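You operate a simulated robot arm through the tools that you are given. There is no shell and no other tool. Be economical: measure what you need, move in short steps, check, and stop when the job is done.

Carry out the task below with a simulated robot arm. There is one attempt and no reset: what you move stays moved.

TASK
Put one of the walnuts from the bowl-side counter by the door on top of the silver pear tray.

It is judged by the outcome, as a careful person would: the job done as asked, and still so three seconds after it is handed in. It fails if anything else is knocked over, pushed out of place, dropped, spilled or broken.

THE ROBOT
A 6-joint arm with a two-finger parallel gripper, fixed in place. Base frame: the origin is at the foot of the arm, x ahead of it, y to its left, z up; the work surface is at about z = 800. Lengths are in mm, angles in rad, forces in N, time in s.
With the tool pointing down near the work surface it reaches from about 260 to 680 mm from the base axis. Its first joint turns from -1.152 to 1.152 rad. Payload 2.9 kg.
Tool frame: the origin (TCP) lies between the finger pads and is the grasp point; the fingertips stand 30 mm ahead of it; z points along the fingers, y is the line along which they close. The gripper opens to 110 mm. The fingers are 20 mm wide and 10 mm thick; the gripper's body (48 by 112 mm) begins 55 mm behind the TCP.
Orientation is told as [roll, pitch, yaw] about the base's x, y, z axes, in that order, counted from this pose: with the fingers straight down and closing along the base's y, the tool's x points along the base's -x, its y along +y and its z along -z.

THE INTERFACE
- The arm moves only by the tool apply_moves. Its argument "commands" is a list of rows, each a list of 3 entries, a list of its own where there are three numbers: the shift along the tool's x, y, z in units of 300 mm (1.0 is 300 mm), then the turn about the tool's z in units of 120 degrees (1.0 is 120 degrees), then the finger opening in mm, from 0 to 110. In form: [[[tx, ty, tz], yaw, fingers], ...]. A call has 1 to 12 rows; each row is the pose to reach, as a shift and turn from the pose commanded when the call began, along the tool's axes at that moment. A call with a number of a shift or a turn outside -1 to 1 is refused whole. A row lasts 0.2 s, in which the tool goes at most 50 mm and 0.15 rad; a call with a longer step from one row to the next is refused whole, and so is a gripper value outside its range. A pose out of reach is approached as far as the arm can. The call stops where the force on the tool passes 40 N (or 10 N more than at its start, if that is more) or the arm is blocked; 0.2 s more then pass. The fingers move at their own pace (about 108 mm/s each) and stop on an object; they squeeze with about 22 N. The grip force told is the motor's: it shows also when the fingers shut on nothing. Time passes only in rows, and 0.2 s behind the last, so rows that repeat a pose let the fingers close. It gives the time, the measured TCP pose, the force on the tool (base axes), the opening and the grip force at its end, in the units of the frame above (readings bear some noise).
- Cameras (640 x 400 px; columns grow to the right, rows downward): "scene" is fixed at [93.3, 451.7, 1384.4]; the picture's right is [-0.55, -0.83, 0.00], its down [-0.48, 0.32, -0.82] and it looks along [0.68, -0.45, -0.58] (base axes); focal length 353 px, centre (320, 200). "wrist" rides on the gripper at [-36, 0, -57] in the tool frame; the picture's right is [0.00, -1.00, 0.00], its down [0.97, 0.00, -0.24] and it looks along [0.24, 0.00, 0.97] (tool axes); focal length 218 px, centre (320, 200).
- grab_frame(camera): a new picture of that camera. No time passes.
- measure_at(camera, pixels): for up to 12 pixels [column, row] of the newest picture of that camera ("zoom" is the newest enlarged one), the place [x, y, z] in the base frame of the surface seen there, good to about 3 mm. No time passes.
- zoom(camera, box): a new picture of the part [left, top, right, bottom] of that camera's present view, enlarged. No time passes.
- job_done(): hands the job in; it is judged then, once.

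Work in short steps. Measure before you move; look again where a grasp or a placing could have gone wrong, and mend it. You have 60 turns and 26 pictures in all, the two below and enlarged ones among them. Open the gripper and draw the arm clear of the work before you hand the job in, unless the task says otherwise; then end with one line.

The tools are called after ">>>" as name(argument=value, ...) on one line, values as JSON. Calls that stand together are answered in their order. apply_moves: Moves the arm, as the interface text tells. Its arguments: {"type":"object","properties":{"commands":{"type":"array"}},"required":["commands"]} The other tools are called the same way: grab_frame (camera) takes a picture; measure_at (camera, pixels) gives the place of the surface under pixels of a picture; zoom (camera, box) takes an enlarged picture of a part of a camera's view; job_done () hands the job in.

At the start:

```text
time: 0.0
ee_pos: [419.0, -98.5, 1045.2]
orientation: [0.001, 0.001, 0.0]
wrist_force: [0.6, 0.9, 0.4]
opening: 109.9
finger_force: 0.0
```

scene: 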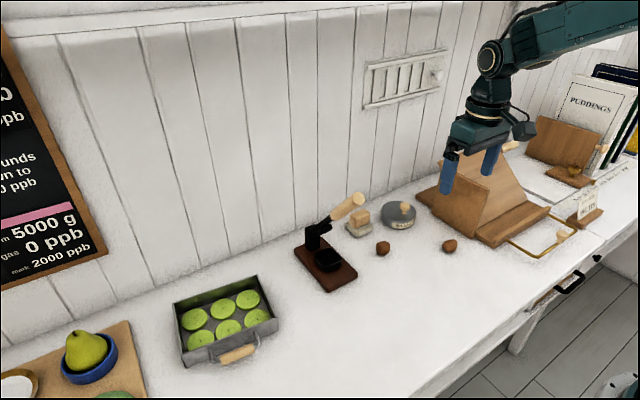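
wrist: 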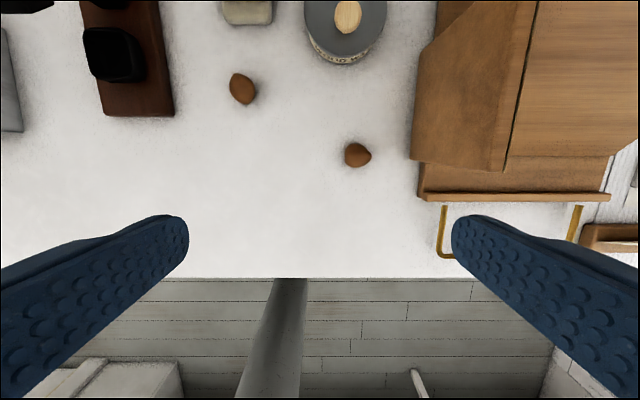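

The scene shows two brown nuts near (382,248) and (449,246), and a grey tray holding green fruit near (225,315). I'll zoom in on both before measuring.

>>> zoom(camera="scene", box=[150, 250, 310, 380])

>>> zoom(camera="scene", box=[290, 180, 490, 300])

```text
3.08 times, centred on (230, 315) of scene
```

zoom: 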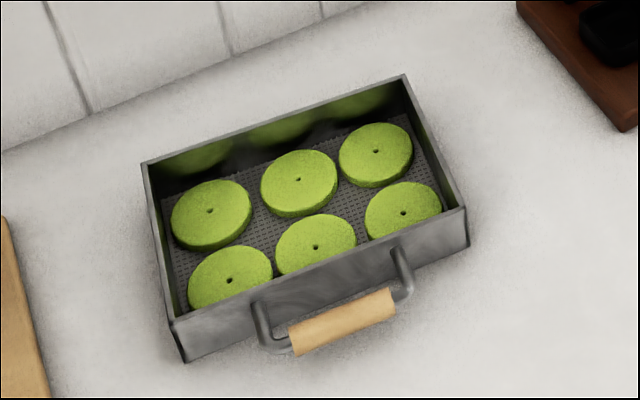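

```text
3.20 times, centred on (390, 240) of scene
```

zoom: 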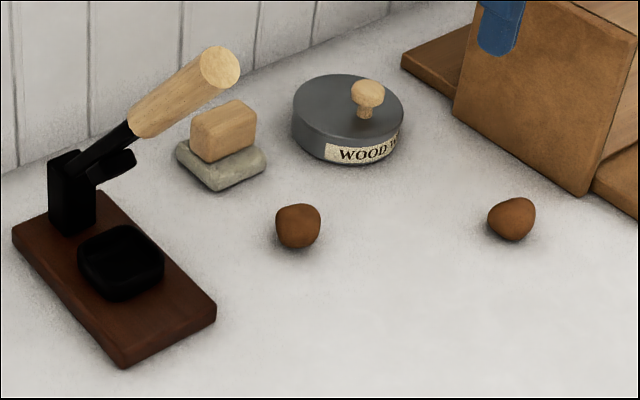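

The grey metal tray with six pear slices is the target. The nutcracker sits close to the two nuts. Now I'll measure both nuts, the tray rim, the slices and the nutcracker handle.

>>> measure_at(camera="scene", pixels=[[382, 244], [382, 249], [449, 243], [449, 247], [358, 200], [175, 304], [251, 276], [276, 320], [184, 352], [236, 350], [224, 307], [229, 327]])

>>> measure_at(camera="wrist", pixels=[[232, 88], [243, 88], [254, 88], [242, 76], [244, 101], [357, 154], [346, 154], [369, 154], [357, 144], [357, 165], [250, 10], [345, 60]])

>>> measure_at(camera="scene", pixels=[[249, 298], [202, 338], [198, 318], [195, 339], [225, 313], [216, 322], [213, 310], [239, 317], [236, 310], [250, 313], [330, 288], [270, 300]])

```text
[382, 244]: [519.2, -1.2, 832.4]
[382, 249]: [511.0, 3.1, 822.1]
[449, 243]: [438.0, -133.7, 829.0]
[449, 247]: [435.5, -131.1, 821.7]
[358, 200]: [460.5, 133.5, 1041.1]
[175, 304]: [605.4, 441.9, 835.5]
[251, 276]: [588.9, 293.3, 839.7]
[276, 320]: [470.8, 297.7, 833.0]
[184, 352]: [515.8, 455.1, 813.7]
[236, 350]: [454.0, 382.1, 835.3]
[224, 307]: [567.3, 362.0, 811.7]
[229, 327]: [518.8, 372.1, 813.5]
```

```text
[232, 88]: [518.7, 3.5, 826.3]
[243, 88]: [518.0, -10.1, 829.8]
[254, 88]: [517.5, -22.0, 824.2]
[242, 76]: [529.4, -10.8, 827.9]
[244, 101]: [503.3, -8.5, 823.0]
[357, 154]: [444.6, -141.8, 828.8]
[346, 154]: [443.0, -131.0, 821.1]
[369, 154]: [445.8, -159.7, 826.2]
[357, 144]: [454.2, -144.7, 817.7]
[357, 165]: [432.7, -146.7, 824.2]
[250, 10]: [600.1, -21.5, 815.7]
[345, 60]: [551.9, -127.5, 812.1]
```

```text
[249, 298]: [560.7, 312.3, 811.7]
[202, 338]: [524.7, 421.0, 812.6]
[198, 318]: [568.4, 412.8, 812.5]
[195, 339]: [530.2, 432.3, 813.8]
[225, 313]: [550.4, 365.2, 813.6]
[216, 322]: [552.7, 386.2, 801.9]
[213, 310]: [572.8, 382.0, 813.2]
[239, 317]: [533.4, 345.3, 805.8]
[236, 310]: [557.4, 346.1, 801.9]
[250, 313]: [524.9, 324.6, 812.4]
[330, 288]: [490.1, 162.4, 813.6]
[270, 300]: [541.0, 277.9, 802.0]
```

Nut 1 is centred near (516, -9) with its top at about z 831, and it has clear space around it. I'll move above it at z 950 with the fingers at 70 mm, then check.

>>> apply_moves(commands=[[[-0.0647, 0.0597, 0.0633], 0, 70], [[-0.1293, 0.1193, 0.1267], 0, 70], [[-0.194, 0.179, 0.19], 0, 70], [[-0.2587, 0.2387, 0.2533], 0, 70], [[-0.3233, 0.2983, 0.3167], 0, 70], [[-0.3233, 0.2983, 0.3167], 0, 70]])

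>>> grab_frame(camera="wrist")

>>> measure_at(camera="scene", pixels=[[361, 196], [355, 196], [345, 206], [335, 213], [328, 220], [310, 232], [347, 285], [354, 272]])

```text
time: 1.4
ee_pos: [513.8, -8.5, 952.2]
orientation: [0.0, 0.0, 0.0]
wrist_force: [-0.4, -0.1, -0.3]
opening: 69.8
finger_force: 0.0
```

```text
21 pictures are left
```

wrist: 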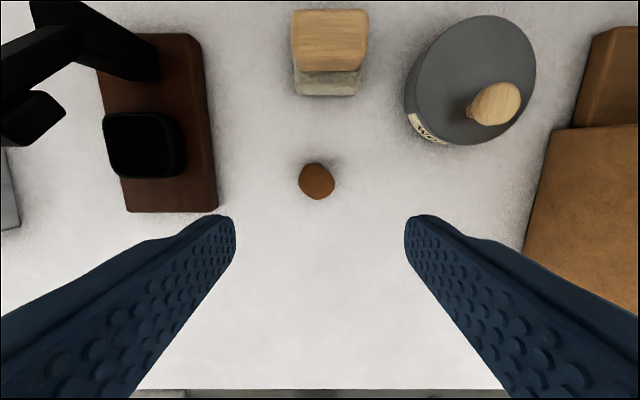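

```text
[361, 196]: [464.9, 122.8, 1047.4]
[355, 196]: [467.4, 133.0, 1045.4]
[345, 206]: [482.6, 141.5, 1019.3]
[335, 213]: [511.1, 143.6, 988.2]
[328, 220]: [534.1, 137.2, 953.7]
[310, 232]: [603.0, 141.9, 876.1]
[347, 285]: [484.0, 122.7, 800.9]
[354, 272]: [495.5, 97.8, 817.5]
```

The nut is at (317,181) in the wrist view, midway between the fingers. I'll refine its position.

>>> measure_at(camera="wrist", pixels=[[317, 181], [301, 181], [333, 181], [317, 165], [317, 197], [310, 190], [260, 230]])

```text
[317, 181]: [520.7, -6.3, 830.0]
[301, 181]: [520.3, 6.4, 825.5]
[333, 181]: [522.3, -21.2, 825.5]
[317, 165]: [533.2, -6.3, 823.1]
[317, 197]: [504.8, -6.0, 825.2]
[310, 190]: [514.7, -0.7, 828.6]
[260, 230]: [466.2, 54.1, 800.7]
```

The nut's centre is about (519, -7). I'll descend to TCP z of about 835, which puts the tips about 5 mm above the counter, then close.

>>> apply_moves(commands=[[[-0.0133, 0.005, 0.1], 0, 70], [[-0.0133, 0.005, 0.2], 0, 70], [[-0.0133, 0.005, 0.3], 0, 70], [[-0.0133, 0.005, 0.383], 0, 70], [[-0.0133, 0.005, 0.383], 0, 70]])

>>> grab_frame(camera="wrist")

```text
time: 2.6
ee_pos: [516.2, -7.3, 837.8]
orientation: [0.0, 0.001, 0.0]
wrist_force: [-0.2, -0.2, -0.6]
opening: 70.0
finger_force: 0.0
```

```text
20 pictures are left
```

wrist: 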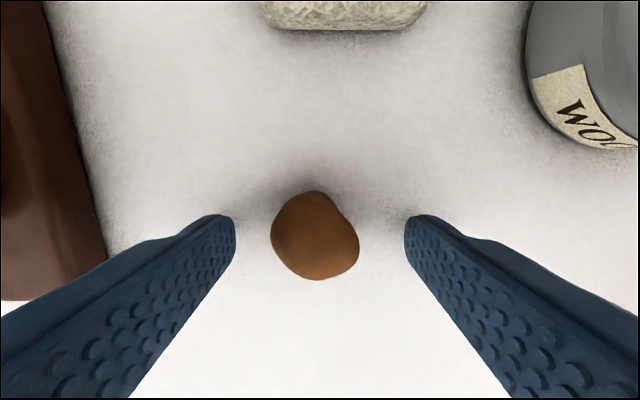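

The nut at (315,235) is centred between the tips. I'll drop another 4 mm and close.

>>> apply_moves(commands=[[[-0.005, 0, 0.014], 0, 70], [[-0.005, 0, 0.014], 0, 20], [[-0.005, 0, 0.014], 0, 0], [[-0.005, 0, 0.014], 0, 0], [[-0.005, 0, 0.014], 0, 0]])

>>> grab_frame(camera="wrist")

```text
time: 3.8
ee_pos: [520.0, -7.5, 832.6]
orientation: [-0.002, 0.001, 0.0]
wrist_force: [-0.1, -0.1, 0.6]
opening: 28.3
finger_force: 21.9
```

```text
19 pictures are left
```

wrist: 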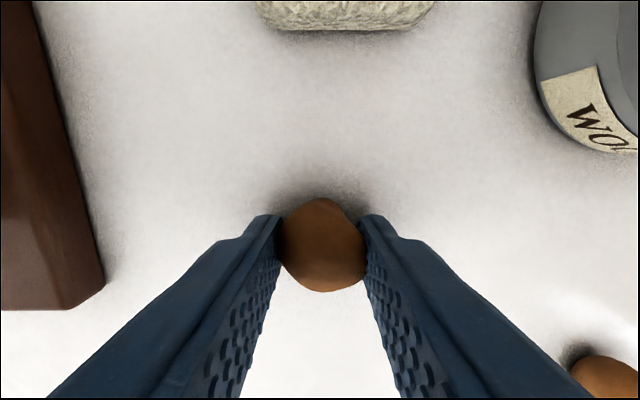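

The grip holds at 28.3 mm and 21.9 N. I'll lift straight up to z 1090.

>>> apply_moves(commands=[[[0, 0, -0.04], 0, 0], [[0, 0, -0.12], 0, 0], [[0, 0, -0.23], 0, 0], [[0, 0, -0.34], 0, 0], [[0, 0, -0.45], 0, 0], [[0, 0, -0.56], 0, 0], [[0, 0, -0.67], 0, 0], [[0, 0, -0.78], 0, 0], [[0, 0, -0.86], 0, 0], [[0, 0, -0.86], 0, 0]])

>>> grab_frame(camera="scene")

```text
time: 6.0
ee_pos: [521.3, -8.7, 1092.6]
orientation: [-0.003, -0.001, 0.0]
wrist_force: [-0.3, -0.2, 0.4]
opening: 28.3
finger_force: 21.6
```

```text
18 pictures are left
```

scene: 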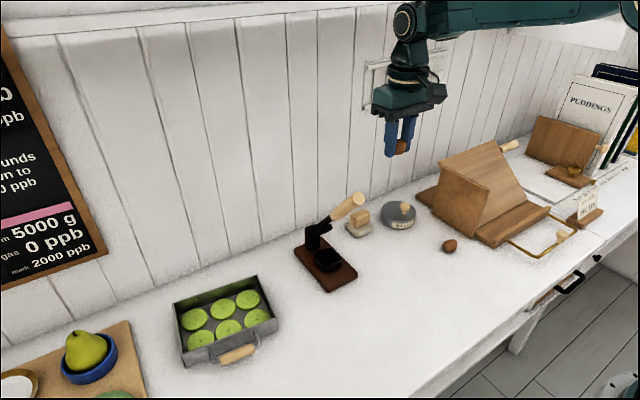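

The nut is held at (400,147) in the scene view. I'll pull back to x≈330, then swing left to y≈195, clear of the nutcracker handle at (465, 128, 1047).

>>> apply_moves(commands=[[[0.14, 0, 0], 0, 0], [[0.29, 0, 0], 0, 0], [[0.44, 0, 0], 0, 0], [[0.56, 0, 0], 0, 0], [[0.637, 0.08, 0], 0, 0], [[0.637, 0.22, 0], 0, 0], [[0.637, 0.36, 0], 0, 0], [[0.637, 0.5, 0], 0, 0], [[0.637, 0.62, 0], 0, 0], [[0.637, 0.69, 0], 0, 0], [[0.637, 0.69, 0], 0, 0]])

```text
time: 8.4
ee_pos: [329.3, 199.7, 1089.8]
orientation: [-0.001, 0.0, -0.001]
wrist_force: [0.3, 0.2, -0.3]
opening: 27.8
finger_force: 21.6
```

Now I'll move out to above the gap between the four right-hand slices, about (543, 343), at z 950.

>>> apply_moves(commands=[[[-0.089, 0.06, 0.058], 0, 0], [[-0.178, 0.12, 0.117], 0, 0], [[-0.267, 0.179, 0.175], 0, 0], [[-0.356, 0.239, 0.233], 0, 0], [[-0.445, 0.299, 0.292], 0, 0], [[-0.534, 0.358, 0.35], 0, 0], [[-0.623, 0.418, 0.409], 0, 0], [[-0.712, 0.478, 0.467], 0, 0], [[-0.712, 0.478, 0.467], 0, 0]])

>>> grab_frame(camera="wrist")

>>> grab_frame(camera="scene")

```text
time: 10.4
ee_pos: [543.0, 342.4, 948.5]
orientation: [0.0, 0.001, 0.001]
wrist_force: [-0.2, 1.4, -0.1]
opening: 28.2
finger_force: 21.8
```

```text
17 pictures are left
```

wrist: 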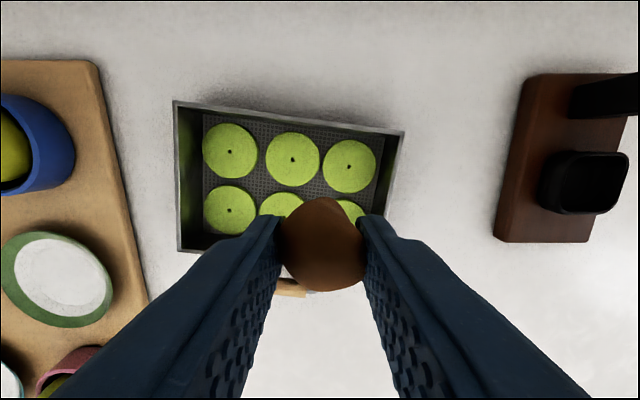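

```text
16 pictures are left
```

scene: 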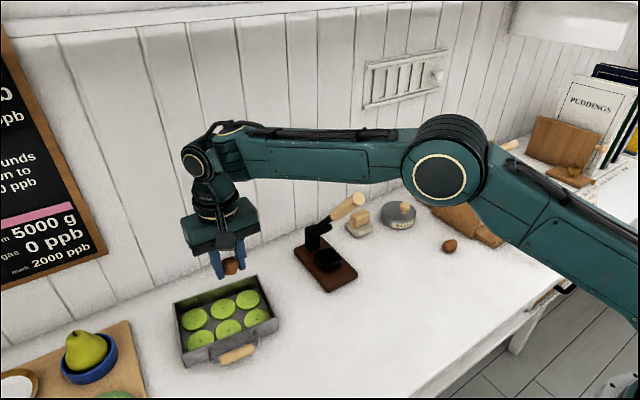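

From the wrist view I'll measure the slice centres and the gap near (318,185).

>>> measure_at(camera="wrist", pixels=[[292, 160], [349, 166], [229, 151], [229, 211], [318, 190], [258, 184], [275, 205], [350, 208], [400, 150], [385, 205], [292, 135], [292, 183]])

```text
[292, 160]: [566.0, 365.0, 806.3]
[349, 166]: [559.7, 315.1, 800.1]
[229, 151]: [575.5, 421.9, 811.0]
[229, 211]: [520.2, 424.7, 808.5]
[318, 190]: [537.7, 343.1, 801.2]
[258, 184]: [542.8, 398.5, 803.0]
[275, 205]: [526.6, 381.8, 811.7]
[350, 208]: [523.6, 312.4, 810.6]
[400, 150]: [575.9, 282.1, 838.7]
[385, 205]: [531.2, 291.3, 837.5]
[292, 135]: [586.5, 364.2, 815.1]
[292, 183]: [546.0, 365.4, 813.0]
```

The gap is at about (539, 343) and the slice tops are at z≈813. I'll lower to TCP z≈846, so the tips stay about 3 mm above the slices.

>>> apply_moves(commands=[[[0.0133, 0.002, 0.1], 0, 0], [[0.0133, 0.002, 0.2], 0, 0], [[0.0133, 0.002, 0.28], 0, 0], [[0.0133, 0.002, 0.32], 0, 0], [[0.0133, 0.002, 0.342], 0, 0], [[0.0133, 0.002, 0.342], 0, 0]])

>>> zoom(camera="scene", box=[150, 230, 310, 370])

```text
time: 11.8
ee_pos: [539.8, 344.3, 847.1]
orientation: [0.001, 0.001, -0.002]
wrist_force: [0.2, -0.2, -1.2]
opening: 28.2
finger_force: 22.2
```

```text
2.86 times, centred on (230, 300) of scene
```

zoom: 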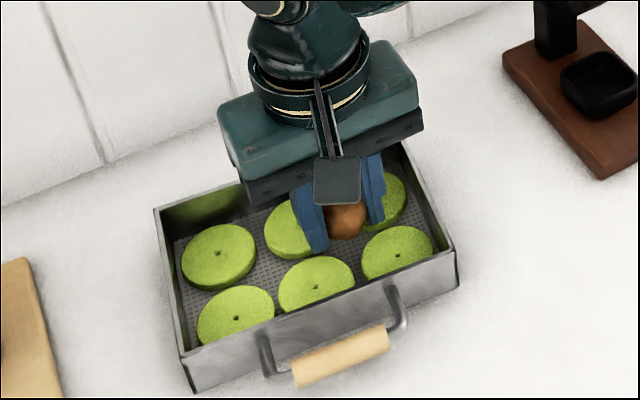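

The nut sits right above the gap between the four slices. I'll open gently to 52 mm, which keeps the fingers inside the tray walls.

>>> apply_moves(commands=[[[0, 0, 0], 0, 32], [[0, 0, 0], 0, 38], [[0, 0, 0], 0, 46], [[0, 0, 0], 0, 52], [[0, 0, 0], 0, 52]])

>>> zoom(camera="scene", box=[150, 230, 310, 370])

```text
time: 13.0
ee_pos: [540.0, 343.2, 847.1]
orientation: [-0.001, 0.001, 0.001]
wrist_force: [-0.1, 0.1, 0.2]
opening: 52.0
finger_force: 0.0
```

```text
2.86 times, centred on (230, 300) of scene
```

zoom: 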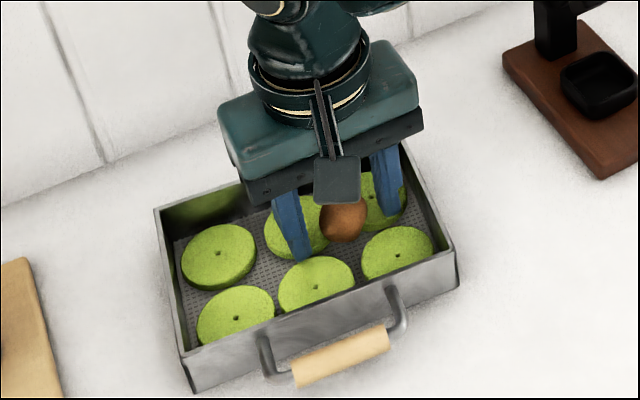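

The nut has dropped into the gap and the slices haven't moved. I'll raise the arm straight up to z≈1080.

>>> apply_moves(commands=[[[0, 0, -0.05], 0, 52], [[0, 0, -0.15], 0, 52], [[0, 0, -0.28], 0, 52], [[0, 0, -0.42], 0, 52], [[0, 0, -0.56], 0, 52], [[0, 0, -0.68], 0, 52], [[0, 0, -0.77], 0, 52], [[0, 0, -0.77], 0, 52]])

>>> apply_moves(commands=[[[0.12, -0.08, 0], 0, 52], [[0.24, -0.16, 0], 0, 52], [[0.36, -0.24, 0], 0, 52], [[0.48, -0.32, 0], 0, 52], [[0.6, -0.4, 0], 0, 52], [[0.6, -0.4, 0], 0, 52]])

>>> grab_frame(camera="scene")

>>> zoom(camera="scene", box=[150, 230, 310, 370])

```text
time: 14.8
ee_pos: [539.9, 344.6, 1077.3]
orientation: [0.001, -0.001, -0.001]
wrist_force: [0.4, -0.2, 0.4]
opening: 52.0
finger_force: 0.0
```

```text
time: 16.2
ee_pos: [359.6, 223.7, 1080.1]
orientation: [0.001, 0.0, -0.001]
wrist_force: [0.1, 0.0, -0.1]
opening: 51.8
finger_force: 0.1
```

```text
13 pictures are left
```

scene: 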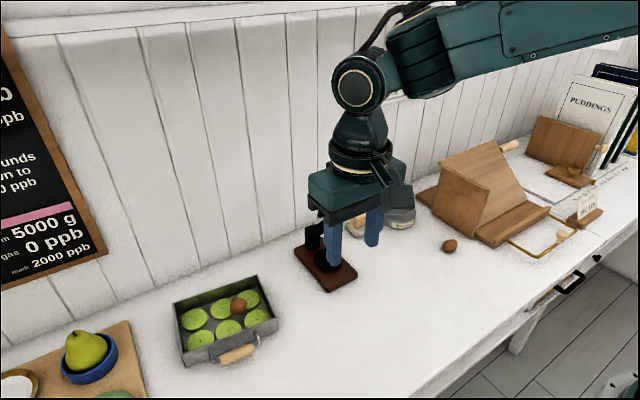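

```text
2.86 times, centred on (230, 300) of scene
```

zoom: 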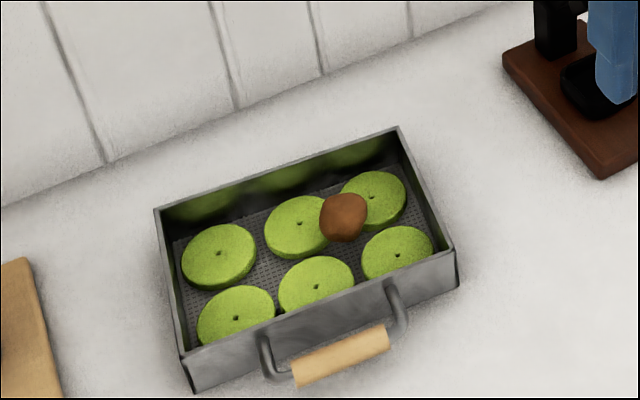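

The walnut is resting among the pear slices in the tray, nothing else has moved, and the arm is clear with the gripper open. I'm handing the job in.

>>> job_done()

```text
The job is handed in.
```

I put one walnut in the silver pear tray, where it rests among the pear slices; nothing else was disturbed, and the arm is clear with its gripper open.
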